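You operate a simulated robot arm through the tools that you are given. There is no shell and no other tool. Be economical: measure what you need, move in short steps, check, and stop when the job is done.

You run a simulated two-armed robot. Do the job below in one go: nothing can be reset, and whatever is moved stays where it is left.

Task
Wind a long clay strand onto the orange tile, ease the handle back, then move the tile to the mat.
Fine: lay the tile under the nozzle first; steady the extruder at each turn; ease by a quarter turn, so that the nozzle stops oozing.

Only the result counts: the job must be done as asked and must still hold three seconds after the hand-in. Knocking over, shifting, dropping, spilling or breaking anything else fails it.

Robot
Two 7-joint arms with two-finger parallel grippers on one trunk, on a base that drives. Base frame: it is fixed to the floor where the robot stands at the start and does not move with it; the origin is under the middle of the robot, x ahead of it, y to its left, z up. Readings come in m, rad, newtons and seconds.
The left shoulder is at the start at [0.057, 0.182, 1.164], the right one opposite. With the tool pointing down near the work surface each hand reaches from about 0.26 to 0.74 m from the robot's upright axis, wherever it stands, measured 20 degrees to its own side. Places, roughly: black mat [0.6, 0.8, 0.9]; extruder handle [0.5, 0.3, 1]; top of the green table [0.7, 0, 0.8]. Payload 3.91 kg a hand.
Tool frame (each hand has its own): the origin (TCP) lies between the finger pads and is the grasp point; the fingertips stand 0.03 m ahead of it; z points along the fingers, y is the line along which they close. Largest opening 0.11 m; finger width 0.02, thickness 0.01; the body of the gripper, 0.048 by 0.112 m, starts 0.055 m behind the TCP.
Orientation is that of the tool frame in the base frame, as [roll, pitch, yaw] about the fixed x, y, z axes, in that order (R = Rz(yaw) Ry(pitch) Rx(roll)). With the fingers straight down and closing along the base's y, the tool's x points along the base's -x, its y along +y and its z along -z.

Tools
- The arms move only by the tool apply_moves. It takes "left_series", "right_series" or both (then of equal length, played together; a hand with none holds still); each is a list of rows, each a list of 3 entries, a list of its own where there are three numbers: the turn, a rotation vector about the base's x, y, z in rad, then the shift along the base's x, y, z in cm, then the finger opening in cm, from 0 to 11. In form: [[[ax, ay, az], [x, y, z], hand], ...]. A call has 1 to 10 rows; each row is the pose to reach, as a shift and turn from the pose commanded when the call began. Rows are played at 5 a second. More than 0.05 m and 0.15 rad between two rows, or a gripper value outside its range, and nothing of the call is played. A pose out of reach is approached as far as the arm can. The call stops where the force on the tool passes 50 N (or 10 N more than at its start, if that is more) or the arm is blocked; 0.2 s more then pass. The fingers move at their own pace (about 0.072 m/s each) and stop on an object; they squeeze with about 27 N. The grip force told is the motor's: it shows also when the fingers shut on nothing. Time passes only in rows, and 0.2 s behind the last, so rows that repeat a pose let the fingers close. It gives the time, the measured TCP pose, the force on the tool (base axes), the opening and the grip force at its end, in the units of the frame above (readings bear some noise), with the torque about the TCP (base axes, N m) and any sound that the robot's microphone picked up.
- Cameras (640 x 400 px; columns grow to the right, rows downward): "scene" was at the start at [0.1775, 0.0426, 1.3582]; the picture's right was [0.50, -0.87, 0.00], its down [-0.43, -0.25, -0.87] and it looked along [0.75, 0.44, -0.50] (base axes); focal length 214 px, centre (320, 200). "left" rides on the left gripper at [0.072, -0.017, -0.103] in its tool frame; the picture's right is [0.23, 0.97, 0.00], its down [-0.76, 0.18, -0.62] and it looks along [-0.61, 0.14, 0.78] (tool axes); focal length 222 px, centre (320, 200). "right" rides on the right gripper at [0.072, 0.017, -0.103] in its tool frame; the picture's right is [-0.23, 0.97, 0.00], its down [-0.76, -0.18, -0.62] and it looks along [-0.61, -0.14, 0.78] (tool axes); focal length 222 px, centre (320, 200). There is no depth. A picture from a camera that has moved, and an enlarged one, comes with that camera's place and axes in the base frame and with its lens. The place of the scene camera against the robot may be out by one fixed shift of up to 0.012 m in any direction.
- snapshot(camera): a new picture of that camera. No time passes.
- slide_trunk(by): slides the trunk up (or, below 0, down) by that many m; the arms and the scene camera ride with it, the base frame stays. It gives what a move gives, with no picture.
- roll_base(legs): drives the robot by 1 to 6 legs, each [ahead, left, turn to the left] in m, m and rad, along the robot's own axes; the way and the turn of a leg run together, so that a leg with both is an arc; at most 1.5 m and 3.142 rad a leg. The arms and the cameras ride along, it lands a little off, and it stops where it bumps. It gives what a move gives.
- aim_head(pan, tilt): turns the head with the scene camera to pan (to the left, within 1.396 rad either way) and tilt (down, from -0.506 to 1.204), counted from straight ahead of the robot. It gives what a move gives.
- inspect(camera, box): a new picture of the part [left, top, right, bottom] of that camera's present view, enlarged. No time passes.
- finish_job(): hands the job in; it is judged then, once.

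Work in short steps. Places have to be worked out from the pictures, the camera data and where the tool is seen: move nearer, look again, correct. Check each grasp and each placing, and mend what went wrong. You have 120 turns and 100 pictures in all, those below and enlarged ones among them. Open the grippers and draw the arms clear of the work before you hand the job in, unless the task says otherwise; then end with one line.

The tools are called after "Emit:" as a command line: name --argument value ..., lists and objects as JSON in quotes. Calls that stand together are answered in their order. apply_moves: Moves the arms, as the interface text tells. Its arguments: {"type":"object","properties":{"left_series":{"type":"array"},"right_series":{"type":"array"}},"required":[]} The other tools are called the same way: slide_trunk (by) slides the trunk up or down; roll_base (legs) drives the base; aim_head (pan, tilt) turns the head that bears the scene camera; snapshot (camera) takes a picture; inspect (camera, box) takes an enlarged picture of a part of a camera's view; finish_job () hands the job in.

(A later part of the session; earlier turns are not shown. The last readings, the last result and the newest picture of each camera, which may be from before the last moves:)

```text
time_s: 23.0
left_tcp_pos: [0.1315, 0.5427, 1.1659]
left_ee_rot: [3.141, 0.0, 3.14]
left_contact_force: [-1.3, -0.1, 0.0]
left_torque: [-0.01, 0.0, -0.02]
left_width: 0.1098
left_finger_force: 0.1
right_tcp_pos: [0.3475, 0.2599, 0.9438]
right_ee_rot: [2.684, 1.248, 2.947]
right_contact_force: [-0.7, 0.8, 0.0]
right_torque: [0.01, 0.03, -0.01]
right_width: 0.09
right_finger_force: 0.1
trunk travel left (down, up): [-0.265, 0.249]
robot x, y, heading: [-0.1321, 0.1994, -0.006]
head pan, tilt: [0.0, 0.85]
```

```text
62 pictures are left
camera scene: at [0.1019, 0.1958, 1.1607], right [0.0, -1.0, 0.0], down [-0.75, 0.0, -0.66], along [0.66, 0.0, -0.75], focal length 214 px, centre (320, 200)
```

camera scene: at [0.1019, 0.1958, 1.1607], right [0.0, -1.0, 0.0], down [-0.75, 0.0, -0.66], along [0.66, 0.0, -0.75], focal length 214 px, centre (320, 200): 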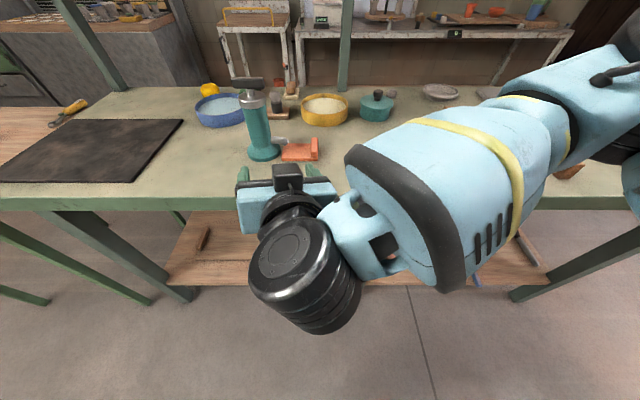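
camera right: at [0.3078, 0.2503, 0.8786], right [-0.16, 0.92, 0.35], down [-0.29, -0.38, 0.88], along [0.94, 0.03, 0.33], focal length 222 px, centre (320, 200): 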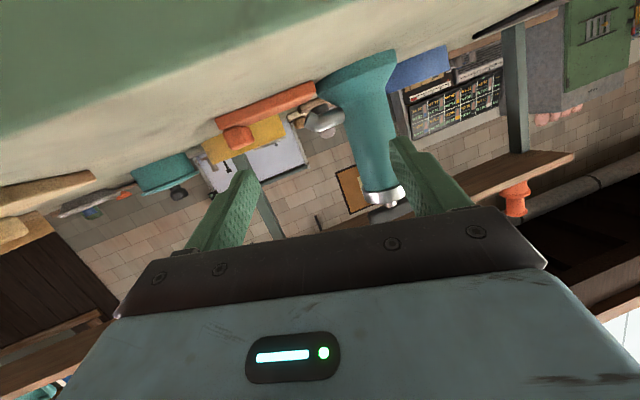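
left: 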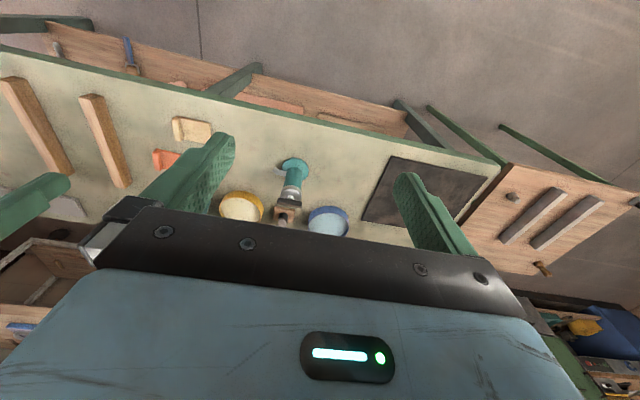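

With the trunk lower, the current hand orientation (16° left, 16° down) already suits. I move to the pre-grasp with it and see whether it arrives on target.

Emit:
apply_moves --right_series '[[[0, 0, 0], [0, 2, 2.4], 9], [[0, 0, 0], [4.4, 4.1, 2.4], 9], [[0, 0, 0], [8.8, 4.1, 2.4], 9]]'

Emit:
snapshot --camera "right"

Emit:
snapshot --camera "scene"

```text
time_s: 23.8
left_tcp_pos: [0.134, 0.5442, 1.166]
left_ee_rot: [3.141, 0.0, 3.14]
left_contact_force: [-0.6, 0.0, -0.4]
left_torque: [-0.01, 0.02, -0.01]
left_width: 0.1099
left_finger_force: 0.0
right_tcp_pos: [0.4374, 0.2994, 0.9678]
right_ee_rot: [2.688, 1.248, 2.953]
right_contact_force: [0.0, 0.4, 0.5]
right_torque: [0.03, 0.03, 0.02]
right_width: 0.09
right_finger_force: 0.0
trunk travel left (down, up): [-0.265, 0.249]
robot x, y, heading: [-0.129, 0.2015, -0.002]
head pan, tilt: [0.0, 0.85]
```

```text
61 pictures are left
camera right: at [0.3155, 0.2921, 0.9323], right [-0.16, 0.92, 0.35], down [-0.29, -0.38, 0.88], along [0.94, 0.04, 0.33], focal length 222 px, centre (320, 200)
```

right: 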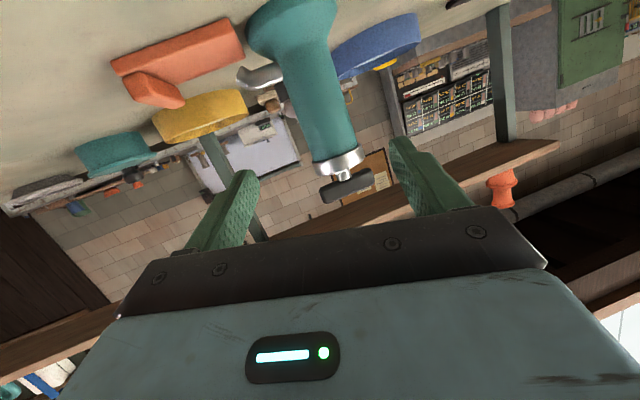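

```text
60 pictures are left
camera scene: at [0.1024, 0.1955, 1.1605], right [0.0, -1.0, 0.0], down [-0.75, 0.0, -0.66], along [0.66, 0.0, -0.75], focal length 214 px, centre (320, 200)
```

scene: 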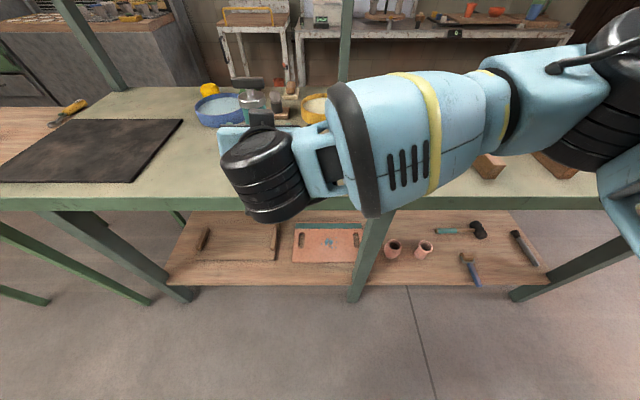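

It arrived exactly, and the column projects right where I predicted it (axis ≈ (0.527, 0.328)). I level out the small roll, then advance 10 cm around the column with fingers open.

Emit:
apply_moves --right_series '[[[-0.068, -0.02, 0.021], [0, 0, 0], 9], [[-0.136, -0.04, 0.042], [0, 0, 0], 9], [[-0.136, -0.04, 0.042], [3, 0.9, -0.9], 9], [[-0.136, -0.04, 0.042], [5.5, 1.6, -1.7], 9]]'

Emit:
snapshot --camera "right"

```text
time_s: 24.8
left_tcp_pos: [0.1329, 0.5448, 1.165]
left_ee_rot: [-3.141, 0.001, 3.138]
left_contact_force: [0.8, -0.2, 0.1]
left_torque: [0.01, -0.05, 0.05]
left_width: 0.11
left_finger_force: 0.1
right_tcp_pos: [0.4913, 0.3155, 0.951]
right_ee_rot: [-3.133, 1.282, -2.849]
right_contact_force: [-0.2, -0.1, 0.3]
right_torque: [0.0, 0.01, 0.03]
right_width: 0.09
right_finger_force: 0.1
trunk travel left (down, up): [-0.265, 0.249]
robot x, y, heading: [-0.13, 0.201, -0.0]
head pan, tilt: [0.0, 0.85]
```

```text
59 pictures are left
camera right: at [0.3725, 0.2981, 0.9123], right [-0.21, 0.95, 0.22], down [-0.32, -0.28, 0.91], along [0.92, 0.12, 0.36], focal length 222 px, centre (320, 200)
```

right: 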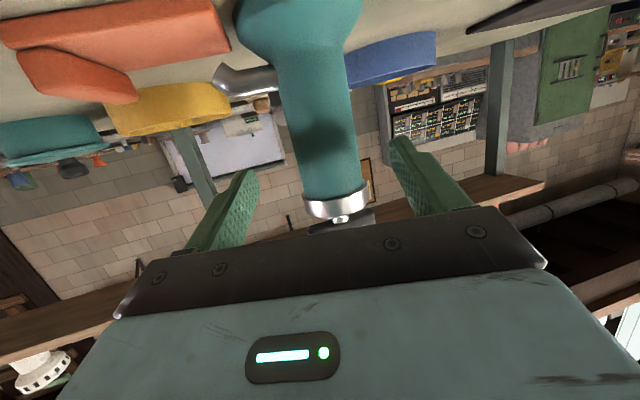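

The column is centred between the fingers. I advance the remaining ~4 cm and close part way to 6.5 cm before checking centring.

Emit:
apply_moves --right_series '[[[0, 0, 0], [1.8, 0.6, -0.5], 9], [[0, 0, 0], [3.6, 1.2, -1.1], 9], [[0, 0, 0], [3.6, 1.2, -1.1], 7], [[0, 0, 0], [3.6, 1.2, -1.1], 6.5]]'

Emit:
snapshot --camera "right"

Emit:
inspect --camera "scene" --box '[200, 60, 328, 140]'

```text
time_s: 25.8
left_tcp_pos: [0.1327, 0.5437, 1.1654]
left_ee_rot: [3.14, -0.001, 3.139]
left_contact_force: [-0.7, -0.7, 0.0]
left_torque: [0.01, 0.01, 0.01]
left_width: 0.1102
left_finger_force: 0.1
right_tcp_pos: [0.5258, 0.3273, 0.9402]
right_ee_rot: [-3.135, 1.281, -2.85]
right_contact_force: [-1.2, 0.3, 0.4]
right_torque: [0.03, 0.01, 0.04]
right_width: 0.0649
right_finger_force: 0.1
trunk travel left (down, up): [-0.265, 0.249]
robot x, y, heading: [-0.1259, 0.2034, -0.003]
head pan, tilt: [0.0, 0.85]
```

```text
58 pictures are left
camera right: at [0.4079, 0.3106, 0.9014], right [-0.21, 0.95, 0.22], down [-0.31, -0.28, 0.91], along [0.93, 0.12, 0.36], focal length 222 px, centre (320, 200)
```

right: 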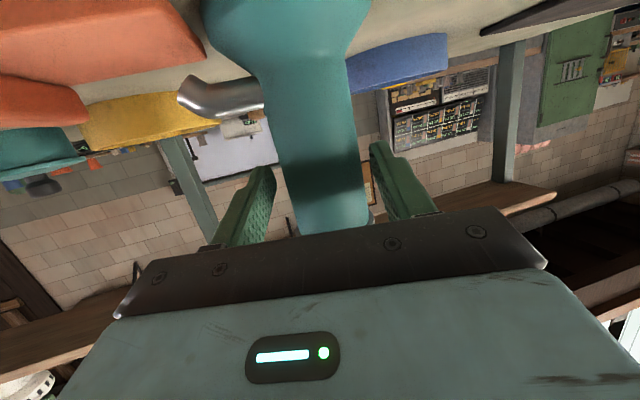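

```text
5.00 times, centred on (264, 100) of scene
camera zoom: at [0.1022, 0.1959, 1.1606], right [0.0, -1.0, 0.0], down [-0.75, 0.0, -0.66], along [0.66, 0.0, -0.75], focal length 1072 px, centre (600, 700)
```

zoom: 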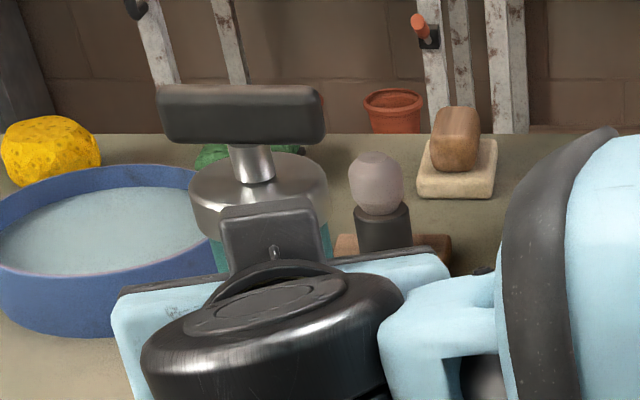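

Centred within a millimetre or two. I close fully on the column to steady it.

Emit:
apply_moves --right_series '[[[0, 0, 0], [0, 0, 0], 5.5], [[0, 0, 0], [0, 0, 0], 4], [[0, 0, 0], [0, 0, 0], 2], [[0, 0, 0], [0, 0, 0], 0]]'

Emit:
inspect --camera "scene" --box '[200, 60, 328, 140]'

Emit:
snapshot --camera "right"

```text
time_s: 26.8
left_tcp_pos: [0.1325, 0.5439, 1.1666]
left_ee_rot: [3.141, 0.001, 3.14]
left_contact_force: [0.2, 0.5, 0.5]
left_torque: [-0.02, -0.03, 0.02]
left_width: 0.1101
left_finger_force: 0.1
right_tcp_pos: [0.5266, 0.327, 0.9396]
right_ee_rot: [-3.136, 1.281, -2.85]
right_contact_force: [0.0, 1.9, 0.2]
right_torque: [0.02, -0.02, 0.06]
right_width: 0.0456
right_finger_force: 26.7
trunk travel left (down, up): [-0.265, 0.249]
robot x, y, heading: [-0.13, 0.1966, -0.004]
head pan, tilt: [0.0, 0.85]
```

```text
5.00 times, centred on (264, 100) of scene
camera zoom: at [0.1021, 0.196, 1.1606], right [0.0, -1.0, 0.0], down [-0.75, 0.0, -0.66], along [0.66, 0.0, -0.75], focal length 1072 px, centre (600, 700)
```

zoom: 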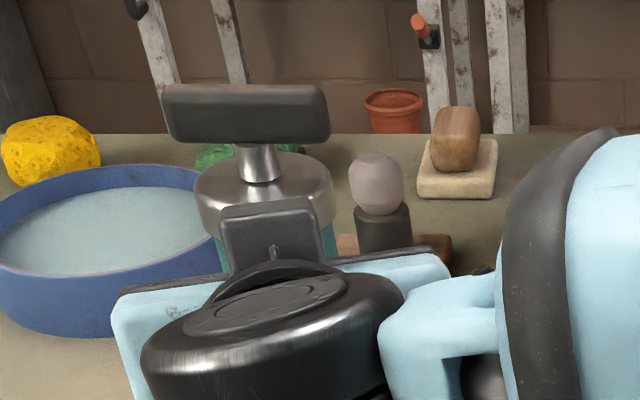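

```text
55 pictures are left
camera right: at [0.4077, 0.3107, 0.9015], right [-0.21, 0.95, 0.22], down [-0.31, -0.28, 0.91], along [0.93, 0.12, 0.36], focal length 222 px, centre (320, 200)
```

right: 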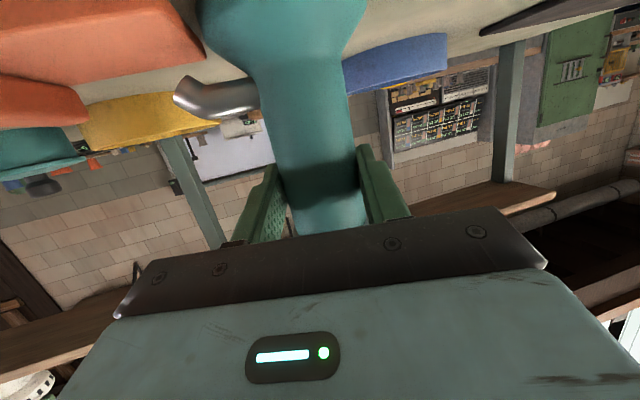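

The column is held firmly (45.6 mm), with only ~2 mm settling. The handle bar is now centred near (0.527, 0.326) at z ≈ 0.997–1.017. I bring the left hand over it, yawing +90° so its fingers close across the bar.

Emit:
apply_moves --left_series '[[[0, 0, 0.145], [3.3, -1.5, 0.4], 8], [[0, 0, 0.29], [6.6, -3, 0.8], 8], [[0, 0, 0.435], [9.9, -4.5, 1.2], 8], [[0, 0, 0.58], [13.2, -6, 1.6], 8], [[0, 0, 0.725], [16.5, -7.5, 2], 8], [[0, 0, 0.87], [19.8, -9, 2.4], 8], [[0, 0, 1.015], [23.1, -10.5, 2.8], 8], [[0, 0, 1.16], [26.4, -12, 3.2], 8], [[0, 0, 1.305], [29.7, -13.5, 3.6], 8], [[0, 0, 1.45], [33, -15, 4], 8]]'

Emit:
snapshot --camera "left"

Emit:
snapshot --camera "scene"

```text
time_s: 29.0
left_tcp_pos: [0.3974, 0.4444, 1.1563]
left_ee_rot: [-3.14, -0.002, -1.69]
left_contact_force: [0.4, 0.3, 0.8]
left_torque: [0.0, 0.01, 0.01]
left_width: 0.0801
left_finger_force: 0.0
left hand out of reach, approached as far as the arm can: row 7, 8, 9, 10
right_tcp_pos: [0.5282, 0.328, 0.9401]
right_ee_rot: [-3.137, 1.281, -2.851]
right_contact_force: [-0.4, -1.0, 0.2]
right_torque: [0.11, -0.11, -0.02]
right_width: 0.0455
right_finger_force: 26.8
trunk travel left (down, up): [-0.265, 0.249]
robot x, y, heading: [-0.1259, 0.1981, 0.002]
head pan, tilt: [0.0, 0.85]
```

```text
54 pictures are left
camera left: at [0.4052, 0.3705, 1.2607], right [-0.99, -0.11, 0.0], down [-0.09, 0.78, 0.62], along [-0.07, 0.62, -0.78], focal length 222 px, centre (320, 200)
```

left: 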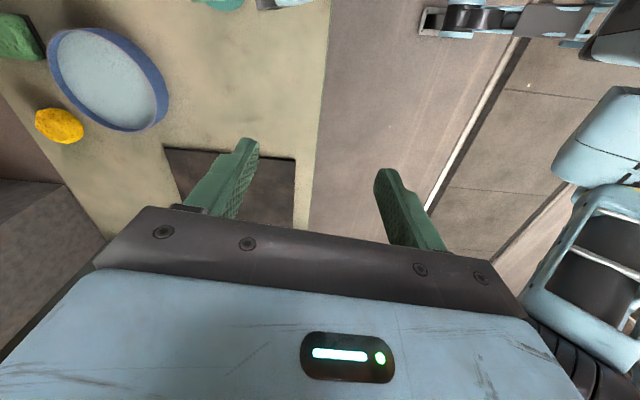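

```text
53 pictures are left
camera scene: at [0.1022, 0.1959, 1.1606], right [0.0, -1.0, 0.0], down [-0.75, 0.0, -0.66], along [0.66, 0.0, -0.75], focal length 214 px, centre (320, 200)
```

scene: 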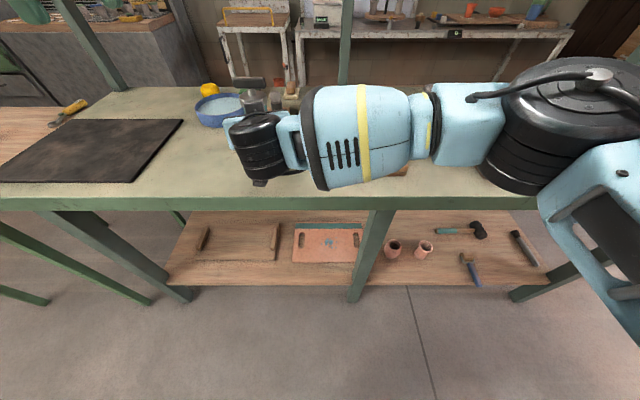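

The left hand can't quite reach from here with the trunk low. I release the extruder, retreat the right hand straight back, and then will drive forward 0.09 m before gripping again.

Emit:
apply_moves --right_series '[[[0, 0, 0], [0, 0, 0], 6], [[0, 0, 0], [0, 0, 0], 9], [[0, 0, 0], [-3.6, -1.1, 1.1], 9], [[0, 0, 0], [-7.5, -2.2, 2], 9], [[0, 0, 0], [-11.5, -2.2, 2], 9], [[0, 0, 0], [-15, -2.2, 2], 9]]'

Emit:
roll_base --legs '[[0.09, 0, 0]]'

Emit:
snapshot --camera "right"

Emit:
snapshot --camera "scene"

```text
time_s: 30.4
left_tcp_pos: [0.396, 0.4439, 1.1569]
left_ee_rot: [-3.138, -0.002, -1.694]
left_contact_force: [0.5, -0.8, -0.2]
left_torque: [0.0, -0.02, 0.02]
left_width: 0.08
left_finger_force: 0.1
right_tcp_pos: [0.3776, 0.3065, 0.9605]
right_ee_rot: [-3.139, 1.283, -2.854]
right_contact_force: [-0.1, 0.2, 0.5]
right_torque: [-0.04, 0.02, 0.0]
right_width: 0.0901
right_finger_force: 0.1
trunk travel left (down, up): [-0.265, 0.249]
robot x, y, heading: [-0.1285, 0.2012, -0.002]
head pan, tilt: [0.0, 0.85]
```

```text
time_s: 31.5
left_tcp_pos: [0.4867, 0.4455, 1.1568]
left_ee_rot: [-3.14, -0.001, -1.692]
left_contact_force: [-0.2, 0.6, -1.4]
left_torque: [0.01, 0.01, -0.03]
left_width: 0.08
left_finger_force: 0.0
right_tcp_pos: [0.4681, 0.3065, 0.9602]
right_ee_rot: [-3.137, 1.281, -2.851]
right_contact_force: [0.1, -0.1, 1.3]
right_torque: [0.02, -0.01, -0.01]
right_width: 0.0898
right_finger_force: 0.1
trunk travel left (down, up): [-0.265, 0.249]
robot x, y, heading: [-0.0385, 0.1987, 0.004]
head pan, tilt: [0.0, 0.85]
```

```text
52 pictures are left
camera right: at [0.3481, 0.289, 0.9211], right [-0.21, 0.95, 0.22], down [-0.31, -0.28, 0.91], along [0.93, 0.13, 0.36], focal length 222 px, centre (320, 200)
```

right: 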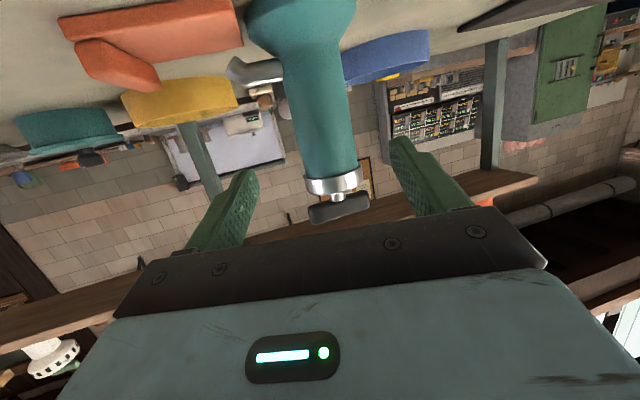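

```text
51 pictures are left
camera scene: at [0.192, 0.1959, 1.1605], right [0.0, -1.0, 0.0], down [-0.75, 0.0, -0.66], along [0.66, 0.0, -0.75], focal length 214 px, centre (320, 200)
```

scene: 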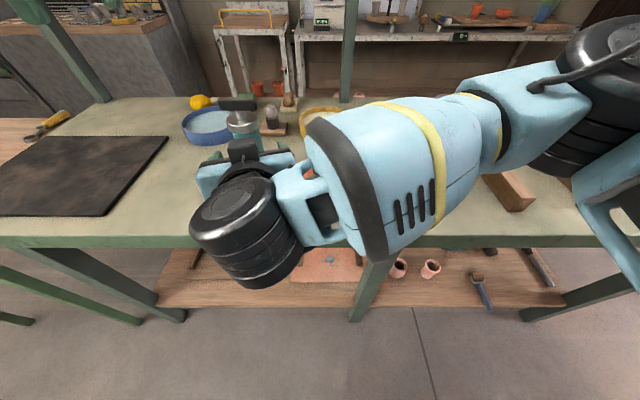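

Position restored near the column. I advance along the same line to the earlier grasp point and close again in stages.

Emit:
apply_moves --right_series '[[[0, 0, 0], [2, 0.6, -0.7], 9], [[0, 0, 0], [4, 1.2, -1.4], 9], [[0, 0, 0], [5.95, 1.9, -2], 9], [[0, 0, 0], [5.95, 1.9, -2], 6.5], [[0, 0, 0], [5.95, 1.9, -2], 5.2], [[0, 0, 0], [5.95, 1.9, -2], 4], [[0, 0, 0], [5.95, 1.9, -2], 0], [[0, 0, 0], [5.95, 1.9, -2], 0]]'

Emit:
inspect --camera "scene" --box '[180, 80, 308, 160]'

Emit:
snapshot --camera "left"

```text
time_s: 33.3
left_tcp_pos: [0.4853, 0.4444, 1.1571]
left_ee_rot: [-3.139, 0.0, -1.691]
left_contact_force: [0.5, 0.0, -0.6]
left_torque: [0.03, -0.05, 0.03]
left_width: 0.0801
left_finger_force: 0.0
right_tcp_pos: [0.525, 0.3257, 0.9408]
right_ee_rot: [-3.134, 1.282, -2.849]
right_contact_force: [-0.2, 2.1, -0.7]
right_torque: [0.09, -0.1, 0.06]
right_width: 0.0455
right_finger_force: 27.2
trunk travel left (down, up): [-0.265, 0.249]
robot x, y, heading: [-0.0406, 0.2019, -0.001]
head pan, tilt: [0.0, 0.85]
```

```text
5.00 times, centred on (244, 120) of scene
camera zoom: at [0.1912, 0.1961, 1.1606], right [0.0, -1.0, 0.0], down [-0.75, 0.0, -0.66], along [0.66, 0.0, -0.75], focal length 1072 px, centre (700, 600)
```

zoom: 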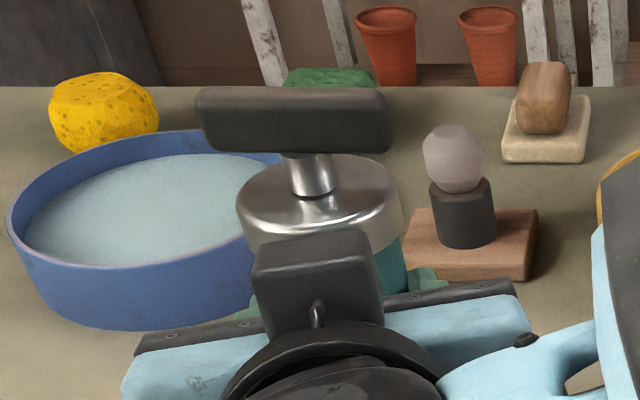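

```text
49 pictures are left
camera left: at [0.4938, 0.3709, 1.2607], right [-0.99, -0.11, 0.0], down [-0.09, 0.78, 0.62], along [-0.07, 0.62, -0.78], focal length 222 px, centre (320, 200)
```

left: 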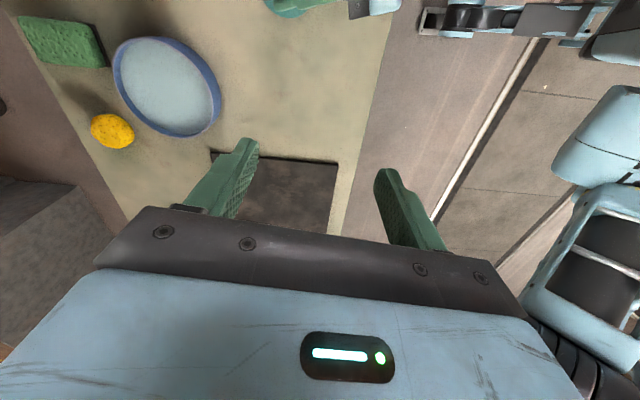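

Extruder gripped again (45.5 mm). The handle bar is centred near (0.527, 0.324, 1.008). I first check where the left hand's commanded pose stands with a null move.

Emit:
apply_moves --left_series '[[[0, 0, 0], [0, 0, 0], 6], [[0, 0, 0], [0, 0, 0], 6], [[0, 0, 0], [0, 0, 0], 6]]'

```text
time_s: 34.1
left_tcp_pos: [0.4862, 0.4457, 1.1566]
left_ee_rot: [-3.141, -0.003, -1.69]
left_contact_force: [0.2, -0.5, -0.1]
left_torque: [-0.01, -0.02, 0.01]
left_width: 0.06
left_finger_force: 0.1
right_tcp_pos: [0.5263, 0.3265, 0.9412]
right_ee_rot: [-3.135, 1.28, -2.849]
right_contact_force: [-0.5, 1.3, -0.1]
right_torque: [0.03, 0.0, -0.01]
right_width: 0.0454
right_finger_force: 26.8
trunk travel left (down, up): [-0.265, 0.249]
robot x, y, heading: [-0.0406, 0.2002, 0.002]
head pan, tilt: [0.0, 0.85]
```

Commanded equals measured. Moving over the handle to hover at z≈1.09.

Emit:
apply_moves --left_series '[[[0, 0, 0.04], [1, -4, -1], 6], [[0, 0, 0.08], [2.5, -8, -3], 6], [[0, 0, 0.12], [4.1, -12.1, -4.5], 6], [[0, 0, 0.12], [4.1, -12.1, -6.5], 6]]'

Emit:
snapshot --camera "left"

Emit:
inspect --camera "scene" --box '[180, 80, 308, 160]'

```text
time_s: 35.1
left_tcp_pos: [0.4855, 0.388, 1.0786]
left_ee_rot: [-3.139, -0.002, -1.571]
left_contact_force: [-0.1, -0.7, -1.0]
left_torque: [0.0, -0.02, 0.02]
left_width: 0.0601
left_finger_force: 0.1
left hand out of reach, approached as far as the arm can: row 1, 2, 3, 4
right_tcp_pos: [0.5267, 0.3254, 0.941]
right_ee_rot: [-3.135, 1.281, -2.849]
right_contact_force: [1.5, 0.1, 1.6]
right_torque: [0.1, 0.0, -0.01]
right_width: 0.0456
right_finger_force: 27.0
trunk travel left (down, up): [-0.265, 0.249]
robot x, y, heading: [-0.0423, 0.1998, -0.001]
head pan, tilt: [0.0, 0.85]
```

```text
48 pictures are left
camera left: at [0.5025, 0.3155, 1.183], right [-0.97, -0.23, 0.0], down [-0.18, 0.76, 0.62], along [-0.14, 0.61, -0.78], focal length 222 px, centre (320, 200)
```

left: 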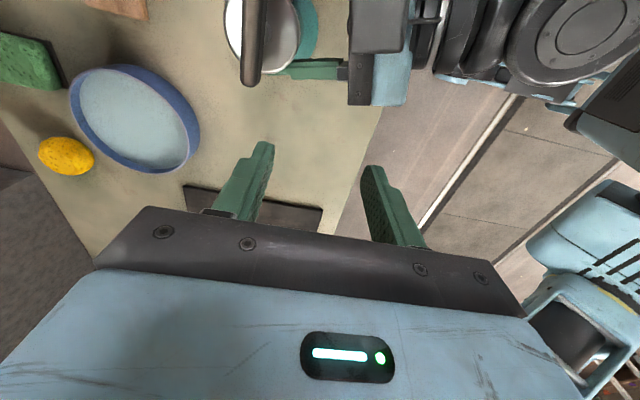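

```text
5.00 times, centred on (244, 120) of scene
camera zoom: at [0.1914, 0.196, 1.1606], right [0.0, -1.0, 0.0], down [-0.75, 0.0, -0.66], along [0.66, 0.0, -0.75], focal length 1072 px, centre (700, 600)
```

zoom: 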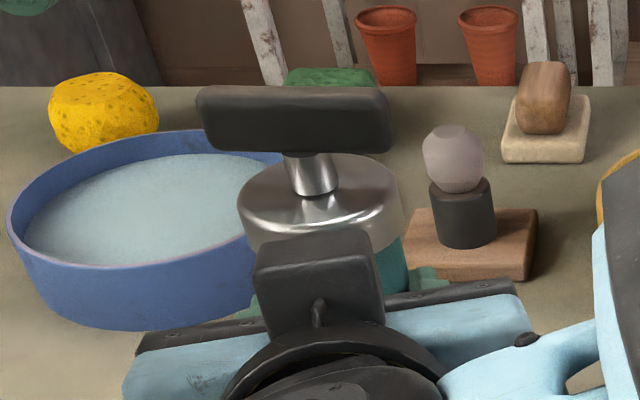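

Reach fails only because the wrist's yaw limit is hit at +90°. The other way round (-90°) should sit well inside the range, so I back up a little and unwind the hand through neutral.

Emit:
apply_moves --left_series '[[[0, 0, -0.145], [-1, 2, 2], 6], [[0, 0, -0.29], [-2, 4, 4], 6], [[0, 0, -0.435], [-3, 5, 5], 6], [[0, 0, -0.58], [-3, 5, 5], 6], [[0, 0, -0.725], [-3, 5, 5], 6], [[0, 0, -0.87], [-3, 5, 5], 6], [[0, 0, -1.015], [-3, 5, 5], 6], [[0, 0, -1.16], [-3, 5, 5], 6], [[0, 0, -1.305], [-3, 5, 5], 6], [[0, 0, -1.45], [-3, 5, 5], 6]]'

Emit:
apply_moves --left_series '[[[0, 0, -0.145], [0.5, -0.5, 0], 6], [[0, 0, -0.29], [1, -1, 0], 6], [[0, 0, -0.435], [2, -2, 0], 6], [[0, 0, -0.58], [3, -3, 0], 6], [[0, 0, -0.725], [4, -4, 0], 6], [[0, 0, -0.87], [5, -5, 0], 6], [[0, 0, -1.015], [6, -6, 0], 6], [[0, 0, -1.16], [6, -7, 0], 6], [[0, 0, -1.305], [6, -8, 0], 6], [[0, 0, -1.45], [6, -9, 0], 6]]'

```text
time_s: 37.3
left_tcp_pos: [0.4546, 0.4369, 1.1292]
left_ee_rot: [-3.14, -0.002, -3.024]
left_contact_force: [-0.3, 0.3, 0.5]
left_torque: [-0.05, 0.01, 0.0]
left_width: 0.0597
left_finger_force: 0.1
right_tcp_pos: [0.527, 0.3249, 0.9408]
right_ee_rot: [-3.136, 1.281, -2.85]
right_contact_force: [-1.0, -1.5, -0.3]
right_torque: [0.04, 0.01, -0.02]
right_width: 0.0455
right_finger_force: 26.6
trunk travel left (down, up): [-0.265, 0.249]
robot x, y, heading: [-0.0406, 0.2001, 0.001]
head pan, tilt: [0.0, 0.85]
```

```text
time_s: 39.5
left_tcp_pos: [0.3773, 0.3431, 1.0707]
left_ee_rot: [-3.141, 0.002, 1.82]
left_contact_force: [0.0, -0.7, 0.3]
left_torque: [0.0, -0.03, -0.01]
left_width: 0.0598
left_finger_force: 0.1
left hand out of reach, approached as far as the arm can: row 4, 5, 6, 7, 8, 9, 10
right_tcp_pos: [0.5263, 0.3256, 0.9412]
right_ee_rot: [-3.134, 1.281, -2.851]
right_contact_force: [-0.9, -1.3, -0.4]
right_torque: [0.09, 0.04, -0.01]
right_width: 0.0453
right_finger_force: 27.4
trunk travel left (down, up): [-0.265, 0.249]
robot x, y, heading: [-0.039, 0.1981, -0.001]
head pan, tilt: [0.0, 0.85]
```

Both yaw directions ran out of reach: with the trunk this low, the left wrist (about 0.3 m above its fingertips) is too high over its shoulder. I will re-stage with a higher trunk: left hand aside first, right hand released and retreated.

Emit:
apply_moves --left_series '[[[0, 0, 0], [0, 3, 1], 6], [[0, 0, 0], [0, 6, 2], 6], [[0, 0, 0], [0, 9, 3], 6], [[0, 0, 0], [0, 11, 3], 6]]'

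Emit:
apply_moves --right_series '[[[0, 0, 0], [0, 0, 0], 6], [[0, 0, 0], [0, 0, 0], 9], [[0, 0, 0], [-3.6, -1.1, 1.1], 9], [[0, 0, 0], [-7.5, -2.2, 2.2], 9], [[0, 0, 0], [-11, -3.2, 3.2], 9]]'

```text
time_s: 40.5
left_tcp_pos: [0.3288, 0.4, 1.0778]
left_ee_rot: [-3.14, -0.001, 1.812]
left_contact_force: [-0.4, -0.2, 0.3]
left_torque: [0.01, 0.0, 0.0]
left_width: 0.0597
left_finger_force: 0.1
left hand out of reach, approached as far as the arm can: row 1, 2, 3, 4
right_tcp_pos: [0.5259, 0.3256, 0.9395]
right_ee_rot: [-3.135, 1.28, -2.851]
right_contact_force: [-0.8, 0.7, -0.2]
right_torque: [-0.02, 0.02, -0.02]
right_width: 0.0454
right_finger_force: 27.1
trunk travel left (down, up): [-0.265, 0.249]
robot x, y, heading: [-0.0387, 0.1975, 0.0]
head pan, tilt: [0.0, 0.85]
```

```text
time_s: 41.7
left_tcp_pos: [0.3279, 0.3991, 1.0775]
left_ee_rot: [-3.14, -0.002, 1.813]
left_contact_force: [0.1, 0.1, -0.1]
left_torque: [0.02, 0.0, 0.01]
left_width: 0.0599
left_finger_force: 0.1
right_tcp_pos: [0.4153, 0.2932, 0.9717]
right_ee_rot: [-3.136, 1.282, -2.85]
right_contact_force: [-1.4, -0.8, 0.9]
right_torque: [-0.03, 0.02, 0.0]
right_width: 0.0901
right_finger_force: 0.1
trunk travel left (down, up): [-0.265, 0.249]
robot x, y, heading: [-0.0397, 0.2009, -0.002]
head pan, tilt: [0.0, 0.85]
```

The -90° side is a true wrist limit; +90° was only range-limited. I raise the trunk 0.12, back off 3 cm and wind the left hand back through neutral toward +90°.

Emit:
slide_trunk --by 0.12

Emit:
roll_base --legs '[[-0.03, 0, 0]]'

Emit:
apply_moves --left_series '[[[0, 0, 0.145], [0, 1, 1], 6], [[0, 0, 0.29], [0, 2, 2], 6], [[0, 0, 0.435], [0, 3, 2], 6], [[0, 0, 0.58], [0, 4, 2], 6], [[0, 0, 0.725], [0, 4, 2], 6], [[0, 0, 0.87], [0, 4, 2], 6], [[0, 0, 1.015], [0, 4, 2], 6], [[0, 0, 1.16], [0, 4, 2], 6], [[0, 0, 1.305], [0, 4, 2], 6], [[0, 0, 1.45], [0, 4, 2], 6]]'

Emit:
apply_moves --left_series '[[[0, 0, 0.145], [1, 0, 0], 6], [[0, 0, 0.29], [2, 0, 0], 6], [[0, 0, 0.435], [4, 0, 0], 6], [[0, 0, 0.58], [6, 0, 0], 6], [[0, 0, 0.725], [8, 0, -1], 6], [[0, 0, 0.87], [10, 0, -2], 6], [[0, 0, 1.015], [12, 0, -3], 6], [[0, 0, 1.16], [14, 0, -4], 6], [[0, 0, 1.305], [15, 0, -5], 6], [[0, 0, 1.44], [15, 0, -5], 6]]'

```text
time_s: 43.2
left_tcp_pos: [0.3012, 0.4008, 1.2237]
left_ee_rot: [3.031, 0.028, 1.813]
left_contact_force: [-0.1, -0.4, -0.4]
left_torque: [0.03, 0.0, -0.01]
left_width: 0.0599
left_finger_force: 0.1
right_tcp_pos: [0.4152, 0.2945, 1.0932]
right_ee_rot: [-3.134, 1.282, -2.85]
right_contact_force: [0.3, -0.5, -0.5]
right_torque: [0.0, 0.01, 0.01]
right_width: 0.0899
right_finger_force: 0.1
trunk travel left (down, up): [-0.385, 0.129]
robot x, y, heading: [-0.0418, 0.1977, 0.004]
head pan, tilt: [0.0, 0.85]
```

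```text
time_s: 44.0
left_tcp_pos: [0.2711, 0.4003, 1.225]
left_ee_rot: [3.033, 0.029, 1.815]
left_contact_force: [0.9, -1.2, 0.2]
left_torque: [-0.01, -0.01, 0.0]
left_width: 0.06
left_finger_force: 0.0
right_tcp_pos: [0.3869, 0.2935, 1.0914]
right_ee_rot: [-3.136, 1.28, -2.85]
right_contact_force: [0.6, -0.5, 1.4]
right_torque: [0.01, -0.01, 0.0]
right_width: 0.0901
right_finger_force: 0.0
trunk travel left (down, up): [-0.385, 0.129]
robot x, y, heading: [-0.0668, 0.2016, -0.001]
head pan, tilt: [0.0, 0.85]
```

```text
time_s: 46.2
left_tcp_pos: [0.2731, 0.439, 1.2442]
left_ee_rot: [3.031, 0.028, -3.018]
left_contact_force: [-0.2, 0.0, 0.3]
left_torque: [0.03, -0.01, 0.02]
left_width: 0.0597
left_finger_force: 0.0
right_tcp_pos: [0.3878, 0.2927, 1.0924]
right_ee_rot: [-3.136, 1.281, -2.85]
right_contact_force: [0.3, -0.2, -0.5]
right_torque: [-0.01, -0.02, 0.04]
right_width: 0.0901
right_finger_force: 0.2
trunk travel left (down, up): [-0.385, 0.129]
robot x, y, heading: [-0.0692, 0.2034, 0.002]
head pan, tilt: [0.0, 0.85]
```

```text
time_s: 48.4
left_tcp_pos: [0.4221, 0.4398, 1.1951]
left_ee_rot: [3.033, 0.028, -1.575]
left_contact_force: [0.3, 0.7, 0.7]
left_torque: [0.0, 0.0, 0.0]
left_width: 0.0597
left_finger_force: 0.1
right_tcp_pos: [0.3868, 0.2929, 1.093]
right_ee_rot: [-3.134, 1.28, -2.85]
right_contact_force: [-0.3, -0.1, 0.2]
right_torque: [0.01, -0.02, -0.02]
right_width: 0.0899
right_finger_force: 0.0
trunk travel left (down, up): [-0.385, 0.129]
robot x, y, heading: [-0.069, 0.1971, 0.006]
head pan, tilt: [0.0, 0.85]
```

The left hand is at +90° with a small tilt picked up (0.11 rad), which I correct while moving over the handle to hover at z≈1.09, testing reach.

Emit:
apply_moves --left_series '[[[-0.014, -0.055, 0], [3, -2, 0], 6], [[-0.028, -0.109, 0], [6, -5, 0], 6], [[-0.028, -0.109, 0], [9, -8, -2], 6], [[-0.028, -0.109, 0], [10.5, -11.5, -4], 6], [[-0.028, -0.109, 0], [10.5, -11.5, -7], 6], [[-0.028, -0.109, 0], [10.5, -11.5, -10], 6]]'

Emit:
snapshot --camera "left"

Emit:
snapshot --camera "scene"

```text
time_s: 49.8
left_tcp_pos: [0.4784, 0.3932, 1.1153]
left_ee_rot: [3.141, -0.003, -1.575]
left_contact_force: [0.0, -0.9, 0.6]
left_torque: [-0.02, -0.02, 0.03]
left_width: 0.0601
left_finger_force: 0.0
left hand out of reach, approached as far as the arm can: row 2, 3, 4, 5, 6
right_tcp_pos: [0.3868, 0.2934, 1.0932]
right_ee_rot: [-3.137, 1.281, -2.85]
right_contact_force: [0.2, -0.5, -0.4]
right_torque: [0.01, 0.0, -0.03]
right_width: 0.0898
right_finger_force: 0.1
trunk travel left (down, up): [-0.385, 0.129]
robot x, y, heading: [-0.0684, 0.1977, -0.0]
head pan, tilt: [0.0, 0.85]
```

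```text
46 pictures are left
camera left: at [0.4953, 0.3187, 1.2189], right [-0.97, -0.22, 0.0], down [-0.18, 0.76, 0.62], along [-0.14, 0.61, -0.78], focal length 222 px, centre (320, 200)
```

left: 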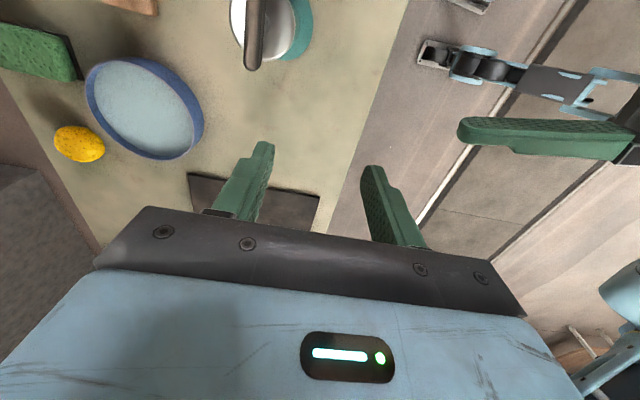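

```text
45 pictures are left
camera scene: at [0.1275, 0.1958, 1.2835], right [0.0, -1.0, 0.0], down [-0.75, 0.0, -0.66], along [0.66, 0.0, -0.75], focal length 214 px, centre (320, 200)
```

scene: 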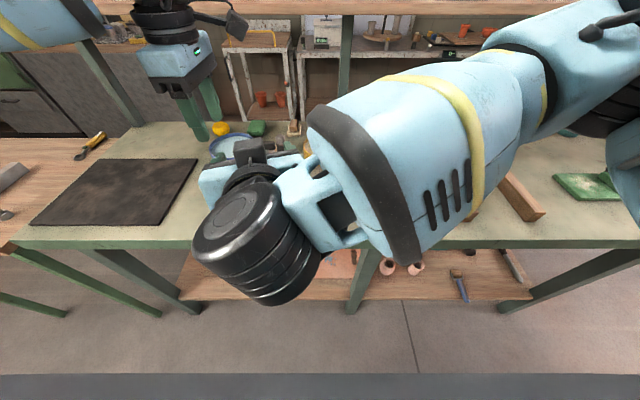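

Reach depends on the yaw. I test how far the hand can yaw directly over the handle: unwind toward neutral while moving above it at a safe height (tips 6 cm above the bar).

Emit:
apply_moves --left_series '[[[0, 0, -0.15], [0.5, -0.7, 0], 6], [[0, 0, -0.3], [1, -1.4, 0], 6], [[0, 0, -0.45], [1.5, -2.1, 0], 6], [[0, 0, -0.6], [2, -2.8, 0], 6], [[0, 0, -0.75], [2.5, -3.5, 0], 6], [[0, 0, -0.9], [3, -4.2, 0], 6], [[0, 0, -1.05], [3.5, -5, 0], 6], [[0, 0, -1.2], [4, -5.6, 0], 6], [[0, 0, -1.35], [4.5, -6.2, 0], 6], [[0, 0, -1.5], [4.9, -6.8, 0], 6]]'

```text
time_s: 52.0
left_tcp_pos: [0.4782, 0.407, 1.1274]
left_ee_rot: [3.14, 0.0, -3.064]
left_contact_force: [-0.6, -0.6, 0.0]
left_torque: [-0.05, -0.01, -0.01]
left_width: 0.0602
left_finger_force: 0.1
left hand out of reach, approached as far as the arm can: row 1, 2, 3, 4, 5, 6, 7, 8, 9, 10
right_tcp_pos: [0.3874, 0.2943, 1.0927]
right_ee_rot: [-3.135, 1.281, -2.851]
right_contact_force: [-0.2, 0.2, -0.5]
right_torque: [0.02, 0.0, 0.0]
right_width: 0.0901
right_finger_force: 0.0
trunk travel left (down, up): [-0.385, 0.129]
robot x, y, heading: [-0.0654, 0.2012, 0.001]
head pan, tilt: [0.0, 0.85]
```

Even at neutral yaw it stalls at the same spot, so height relative to the shoulder matters most. I raise the trunk back up by 0.1, retract the left arm to relax its posture, and test the approach again.

Emit:
slide_trunk --by 0.1

Emit:
apply_moves --left_series '[[[0, 0, 0], [-4, 2, 0], 6], [[0, 0, 0], [-8, 4, 0], 6], [[0, 0, 0], [-12, 5, 0], 6], [[0, 0, 0], [-8, 2, 0], 6], [[0, 0, 0], [-4, -1, -2], 6], [[0, 0, 0], [0, -4, -5], 6], [[0, 0, 0], [3, -6, -8], 6], [[0, 0, 0], [4.9, -8.2, -11], 6]]'

```text
time_s: 53.4
left_tcp_pos: [0.4486, 0.407, 1.3048]
left_ee_rot: [-3.134, 0.149, -3.078]
left_contact_force: [-0.4, -0.1, -0.8]
left_torque: [0.01, 0.0, 0.03]
left_width: 0.0599
left_finger_force: 0.1
right_tcp_pos: [0.3879, 0.2933, 1.19]
right_ee_rot: [-3.136, 1.278, -2.849]
right_contact_force: [-0.1, 0.4, 0.3]
right_torque: [-0.01, -0.01, 0.02]
right_width: 0.0899
right_finger_force: 0.1
trunk travel left (down, up): [-0.485, 0.029]
robot x, y, heading: [-0.0697, 0.1992, 0.0]
head pan, tilt: [0.0, 0.85]
```

```text
refused: row 5 steps farther than a row can; nothing moved
```

Trunk is up, but the left hand rose and tilted oddly. I look at the left arm before moving on.

Emit:
aim_head --pan 0.45 --tilt 0.4

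Emit:
snapshot --camera "scene"

```text
time_s: 54.3
left_tcp_pos: [0.4458, 0.4067, 1.3056]
left_ee_rot: [-3.133, 0.153, -3.077]
left_contact_force: [0.4, 0.3, 0.5]
left_torque: [0.02, 0.01, 0.0]
left_width: 0.0599
left_finger_force: 0.0
right_tcp_pos: [0.3864, 0.2927, 1.1921]
right_ee_rot: [-3.136, 1.28, -2.85]
right_contact_force: [0.5, 0.2, -0.3]
right_torque: [-0.01, 0.02, -0.03]
right_width: 0.0899
right_finger_force: 0.1
trunk travel left (down, up): [-0.485, 0.029]
robot x, y, heading: [-0.0715, 0.2007, -0.006]
head pan, tilt: [0.45, 0.4]
```

```text
44 pictures are left
camera scene: at [0.0622, 0.2362, 1.4429], right [0.43, -0.9, 0.0], down [-0.35, -0.17, -0.92], along [0.83, 0.4, -0.39], focal length 214 px, centre (320, 200)
```

scene: 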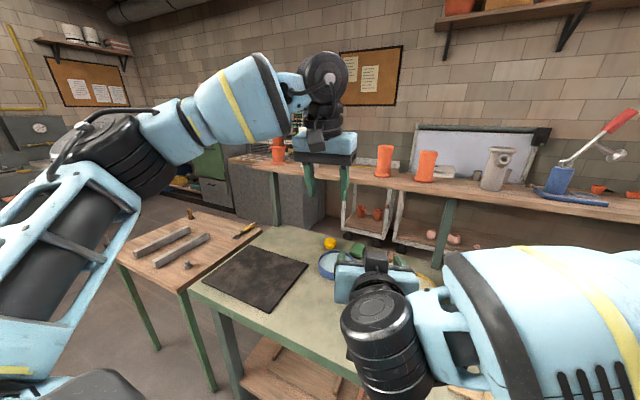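

The left arm is in an elbow-out posture, forearm coming from the left. I straighten the hand and try descending to the handle from here, with the shoulder now well above it.

Emit:
apply_moves --left_series '[[[0, 0.076, 0], [0, 0, -3], 6], [[0, 0.152, 0], [1, -1, -7], 6], [[0, 0.152, 0], [2, -2, -11], 6], [[0, 0.152, 0], [4, -4, -14], 6], [[0, 0.152, 0], [6, -6, -17], 6], [[0, 0.152, 0], [8.1, -8.2, -20], 6]]'

Emit:
snapshot --camera "scene"

```text
time_s: 55.7
left_tcp_pos: [0.4643, 0.3896, 1.1267]
left_ee_rot: [3.139, 0.0, -3.077]
left_contact_force: [-0.4, -0.1, -0.5]
left_torque: [-0.01, 0.03, 0.01]
left_width: 0.0602
left_finger_force: 0.0
left hand out of reach, approached as far as the arm can: row 2, 3, 4, 5, 6
right_tcp_pos: [0.3881, 0.2938, 1.1914]
right_ee_rot: [-3.135, 1.282, -2.85]
right_contact_force: [1.6, 0.1, 0.2]
right_torque: [-0.01, 0.04, 0.02]
right_width: 0.0902
right_finger_force: 0.0
trunk travel left (down, up): [-0.485, 0.029]
robot x, y, heading: [-0.0706, 0.1967, 0.001]
head pan, tilt: [0.45, 0.4]
```

```text
43 pictures are left
camera scene: at [0.0628, 0.2363, 1.4429], right [0.43, -0.9, 0.0], down [-0.35, -0.17, -0.92], along [0.83, 0.4, -0.39], focal length 214 px, centre (320, 200)
```

scene: 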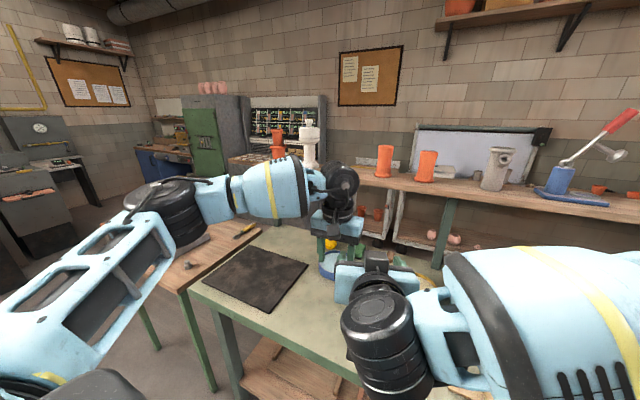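

The arm isn't stretched, so it must be a joint limit at this distance. I pull the right hand back and drive forward 7 cm to bring the handle closer to the shoulder.

Emit:
apply_moves --right_series '[[[0, 0, 0], [-3, -2, 0], 9], [[0, 0, 0], [-6, -5, 0], 9], [[0, 0, 0], [-9, -8, 0], 9], [[0, 0, 0], [-12, -11, 0], 9]]'

Emit:
roll_base --legs '[[0.08, 0, 0]]'

Emit:
apply_moves --left_series '[[[0, 0, 0], [-1, -1.5, 0], 6], [[0, 0, 0], [-1, -3, -1], 6], [[0, 0, 0], [-1, -4.5, -2], 6], [[0, 0, 0], [-1, -6, -3], 6]]'

```text
time_s: 56.7
left_tcp_pos: [0.4646, 0.3904, 1.1267]
left_ee_rot: [3.141, -0.002, -3.077]
left_contact_force: [1.2, 0.7, -0.3]
left_torque: [-0.02, -0.01, 0.01]
left_width: 0.0599
left_finger_force: 0.1
right_tcp_pos: [0.2833, 0.2041, 1.1952]
right_ee_rot: [-3.133, 1.281, -2.849]
right_contact_force: [0.9, -0.3, -0.6]
right_torque: [0.0, 0.0, 0.0]
right_width: 0.0899
right_finger_force: 0.0
right hand out of reach, approached as far as the arm can: row 4
trunk travel left (down, up): [-0.485, 0.029]
robot x, y, heading: [-0.0667, 0.1974, 0.003]
head pan, tilt: [0.45, 0.4]
```

```text
time_s: 57.7
left_tcp_pos: [0.5434, 0.3894, 1.1266]
left_ee_rot: [3.14, 0.002, -3.078]
left_contact_force: [-0.8, -0.6, -0.4]
left_torque: [0.06, -0.02, 0.04]
left_width: 0.0601
left_finger_force: 0.1
right_tcp_pos: [0.3658, 0.2047, 1.194]
right_ee_rot: [-3.135, 1.28, -2.851]
right_contact_force: [0.4, -0.3, 0.4]
right_torque: [0.0, -0.01, -0.01]
right_width: 0.0902
right_finger_force: 0.0
trunk travel left (down, up): [-0.485, 0.029]
robot x, y, heading: [0.0127, 0.1957, -0.002]
head pan, tilt: [0.45, 0.4]
```

```text
time_s: 58.7
left_tcp_pos: [0.5132, 0.3624, 1.1002]
left_ee_rot: [-3.141, -0.001, -3.079]
left_contact_force: [0.0, -0.2, -1.1]
left_torque: [0.0, 0.01, 0.02]
left_width: 0.0599
left_finger_force: 0.0
left hand out of reach, approached as far as the arm can: row 1, 2, 3, 4
right_tcp_pos: [0.364, 0.2037, 1.1948]
right_ee_rot: [-3.135, 1.28, -2.85]
right_contact_force: [-0.2, 0.1, -0.6]
right_torque: [-0.01, -0.03, -0.01]
right_width: 0.0898
right_finger_force: 0.2
trunk travel left (down, up): [-0.485, 0.029]
robot x, y, heading: [0.0127, 0.197, 0.003]
head pan, tilt: [0.45, 0.4]
```

The left arm cannot come further right than about 18° to its own side, while the right arm can cross the middle. So I swap roles: the right hand will turn the handle from above, and the left will steady the column from the front-left. Both hands re-orient now in free space.

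Emit:
apply_moves --left_series '[[[0, 0, 0], [-2, 3, 2], 9], [[-0.0325, -0.122, -0.045], [-4, 6, 4], 9], [[-0.065, -0.244, -0.09], [-6, 9, 5], 9], [[-0.097, -0.366, -0.135], [-8, 11, 5], 9], [[-0.13, -0.488, -0.18], [-10, 13, 5], 9], [[-0.162, -0.61, -0.225], [-11, 14, 5], 9], [[-0.195, -0.732, -0.27], [-11, 14, 5], 9], [[-0.227, -0.854, -0.315], [-11, 14, 5], 9], [[-0.26, -0.976, -0.36], [-11, 14, 5], 9], [[-0.292, -1.098, -0.405], [-11, 14, 5], 9]]' --right_series '[[[-0.0208, 0.1412, -0.0279], [0, -1, 1], 9], [[-0.0416, 0.2824, -0.0557], [0, -2, 2], 9], [[-0.0623, 0.4237, -0.0836], [0, -2, 3], 9], [[-0.0831, 0.5649, -0.1115], [0, -2, 3], 9], [[-0.1039, 0.7061, -0.1393], [0, -2, 3], 9], [[-0.1247, 0.8473, -0.1672], [0, -2, 3], 9], [[-0.1454, 0.9886, -0.1951], [0, -2, 3], 9], [[-0.1662, 1.1298, -0.2229], [0, -2, 3], 9], [[-0.187, 1.271, -0.2508], [0, -2, 3], 9], [[-0.187, 1.271, -0.2508], [0, -2, 3], 9]]'

Emit:
slide_trunk --by -0.1

Emit:
roll_base --legs '[[-0.06, 0.1, 0]]'

Emit:
aim_head --pan 0.0 --tilt 0.8

Emit:
snapshot --camera "scene"

```text
time_s: 60.9
left_tcp_pos: [0.4073, 0.5049, 1.1514]
left_ee_rot: [-2.948, 1.12, 2.871]
left_contact_force: [0.3, 0.0, 0.3]
left_torque: [0.01, -0.03, 0.03]
left_width: 0.09
left_finger_force: 0.1
left hand out of reach, approached as far as the arm can: row 9, 10
right_tcp_pos: [0.363, 0.1852, 1.2253]
right_ee_rot: [-3.135, -0.001, -3.141]
right_contact_force: [0.3, 0.9, 0.3]
right_torque: [-0.03, 0.0, 0.02]
right_width: 0.09
right_finger_force: 0.0
trunk travel left (down, up): [-0.485, 0.029]
robot x, y, heading: [0.0073, 0.1952, -0.005]
head pan, tilt: [0.45, 0.4]
```

```text
time_s: 62.3
left_tcp_pos: [0.4186, 0.5061, 0.9553]
left_ee_rot: [-2.845, 0.886, 2.957]
left_contact_force: [-0.2, 0.3, 0.4]
left_torque: [-0.01, 0.01, 0.01]
left_width: 0.09
left_finger_force: 0.0
right_tcp_pos: [0.364, 0.1851, 1.1256]
right_ee_rot: [-3.135, 0.003, 3.141]
right_contact_force: [0.7, 0.1, 0.1]
right_torque: [0.04, 0.02, -0.01]
right_width: 0.0897
right_finger_force: 0.0
trunk travel left (down, up): [-0.385, 0.129]
robot x, y, heading: [0.0097, 0.1985, -0.006]
head pan, tilt: [0.45, 0.4]
```

```text
time_s: 63.8
left_tcp_pos: [0.3589, 0.6042, 0.9553]
left_ee_rot: [-2.845, 0.886, 2.959]
left_contact_force: [0.3, 0.3, 0.5]
left_torque: [-0.02, 0.02, 0.0]
left_width: 0.0901
left_finger_force: 0.0
right_tcp_pos: [0.3058, 0.2827, 1.1249]
right_ee_rot: [-3.133, -0.001, 3.14]
right_contact_force: [0.4, -0.6, -0.5]
right_torque: [0.02, 0.03, 0.02]
right_width: 0.0901
right_finger_force: 0.1
trunk travel left (down, up): [-0.385, 0.129]
robot x, y, heading: [-0.0487, 0.3022, -0.004]
head pan, tilt: [0.45, 0.4]
```

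```text
time_s: 64.7
left_tcp_pos: [0.359, 0.604, 0.9542]
left_ee_rot: [-2.844, 0.887, 2.956]
left_contact_force: [-0.5, -0.6, 0.0]
left_torque: [0.01, 0.01, -0.03]
left_width: 0.09
left_finger_force: 0.1
right_tcp_pos: [0.3052, 0.2829, 1.1242]
right_ee_rot: [-3.135, -0.001, -3.142]
right_contact_force: [-0.3, 0.4, -0.4]
right_torque: [0.02, 0.01, 0.01]
right_width: 0.0899
right_finger_force: 0.0
trunk travel left (down, up): [-0.385, 0.129]
robot x, y, heading: [-0.0473, 0.2969, -0.002]
head pan, tilt: [0.0, 0.799]
```

```text
42 pictures are left
camera scene: at [0.1501, 0.2949, 1.2876], right [0.0, -1.0, 0.0], down [-0.72, 0.0, -0.7], along [0.7, 0.0, -0.72], focal length 214 px, centre (320, 200)
```

scene: 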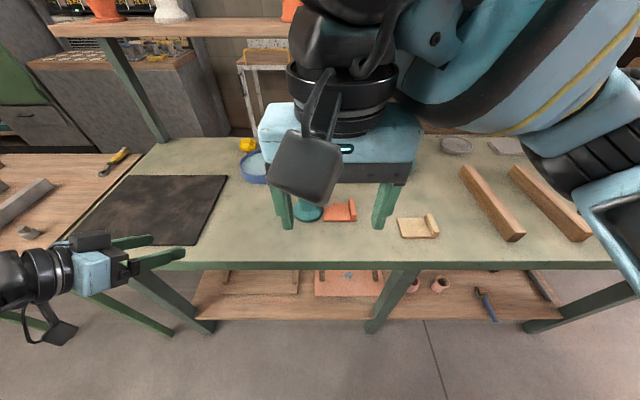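

The right hand is tool-down again; the left is at the front-left, pointing inward. I test the right hand's reach to a hover above the handle (tips ~7 cm above it).

Emit:
apply_moves --right_series '[[[0, 0, 0], [4.5, 1, 1], 9], [[0, 0, 0], [9, 2, 1], 9], [[0, 0, 0], [13.5, 3, 0], 9], [[0, 0, 0], [18, 4, -0.5], 9], [[0, 0, 0], [22.2, 4.2, -0.5], 9]]'

Emit:
snapshot --camera "right"

```text
time_s: 65.9
left_tcp_pos: [0.3594, 0.6045, 0.9553]
left_ee_rot: [-2.845, 0.887, 2.958]
left_contact_force: [-0.5, 0.9, 0.0]
left_torque: [-0.05, 0.03, 0.0]
left_width: 0.09
left_finger_force: 0.1
right_tcp_pos: [0.5272, 0.3268, 1.119]
right_ee_rot: [-3.134, 0.001, 3.14]
right_contact_force: [-0.4, 0.0, -0.6]
right_torque: [0.0, 0.0, -0.02]
right_width: 0.09
right_finger_force: 0.0
trunk travel left (down, up): [-0.385, 0.129]
robot x, y, heading: [-0.05, 0.2993, -0.003]
head pan, tilt: [0.0, 0.799]
```

```text
41 pictures are left
camera right: at [0.4553, 0.3441, 1.2235], right [0.23, 0.97, -0.01], down [0.76, -0.17, 0.63], along [0.61, -0.15, -0.78], focal length 222 px, centre (320, 200)
```

right: 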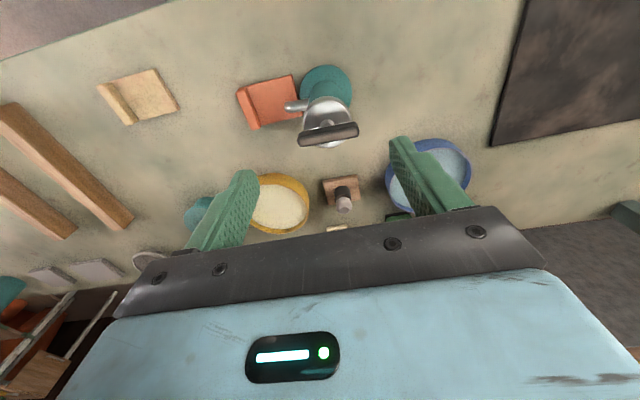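

The right arm reaches well. The handle appears about 1 cm further forward than I assumed, so I enlarge to refine.

Emit:
inspect --camera "right" --box '[224, 50, 416, 170]'

```text
3.33 times, centred on (320, 110) of right
camera zoom: at [0.4553, 0.3441, 1.2235], right [0.23, 0.97, -0.01], down [0.76, -0.17, 0.63], along [0.61, -0.15, -0.78], focal length 740 px, centre (320, 500)
```

zoom: 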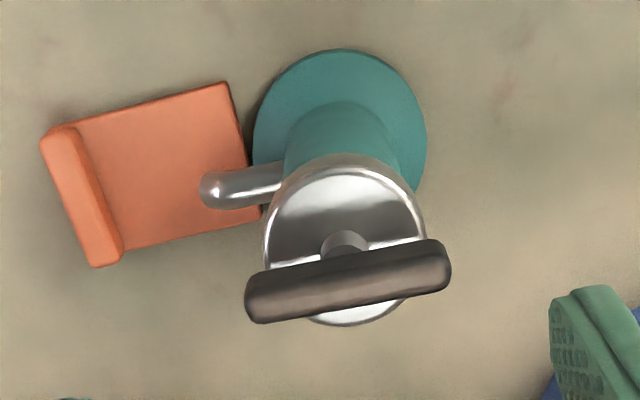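

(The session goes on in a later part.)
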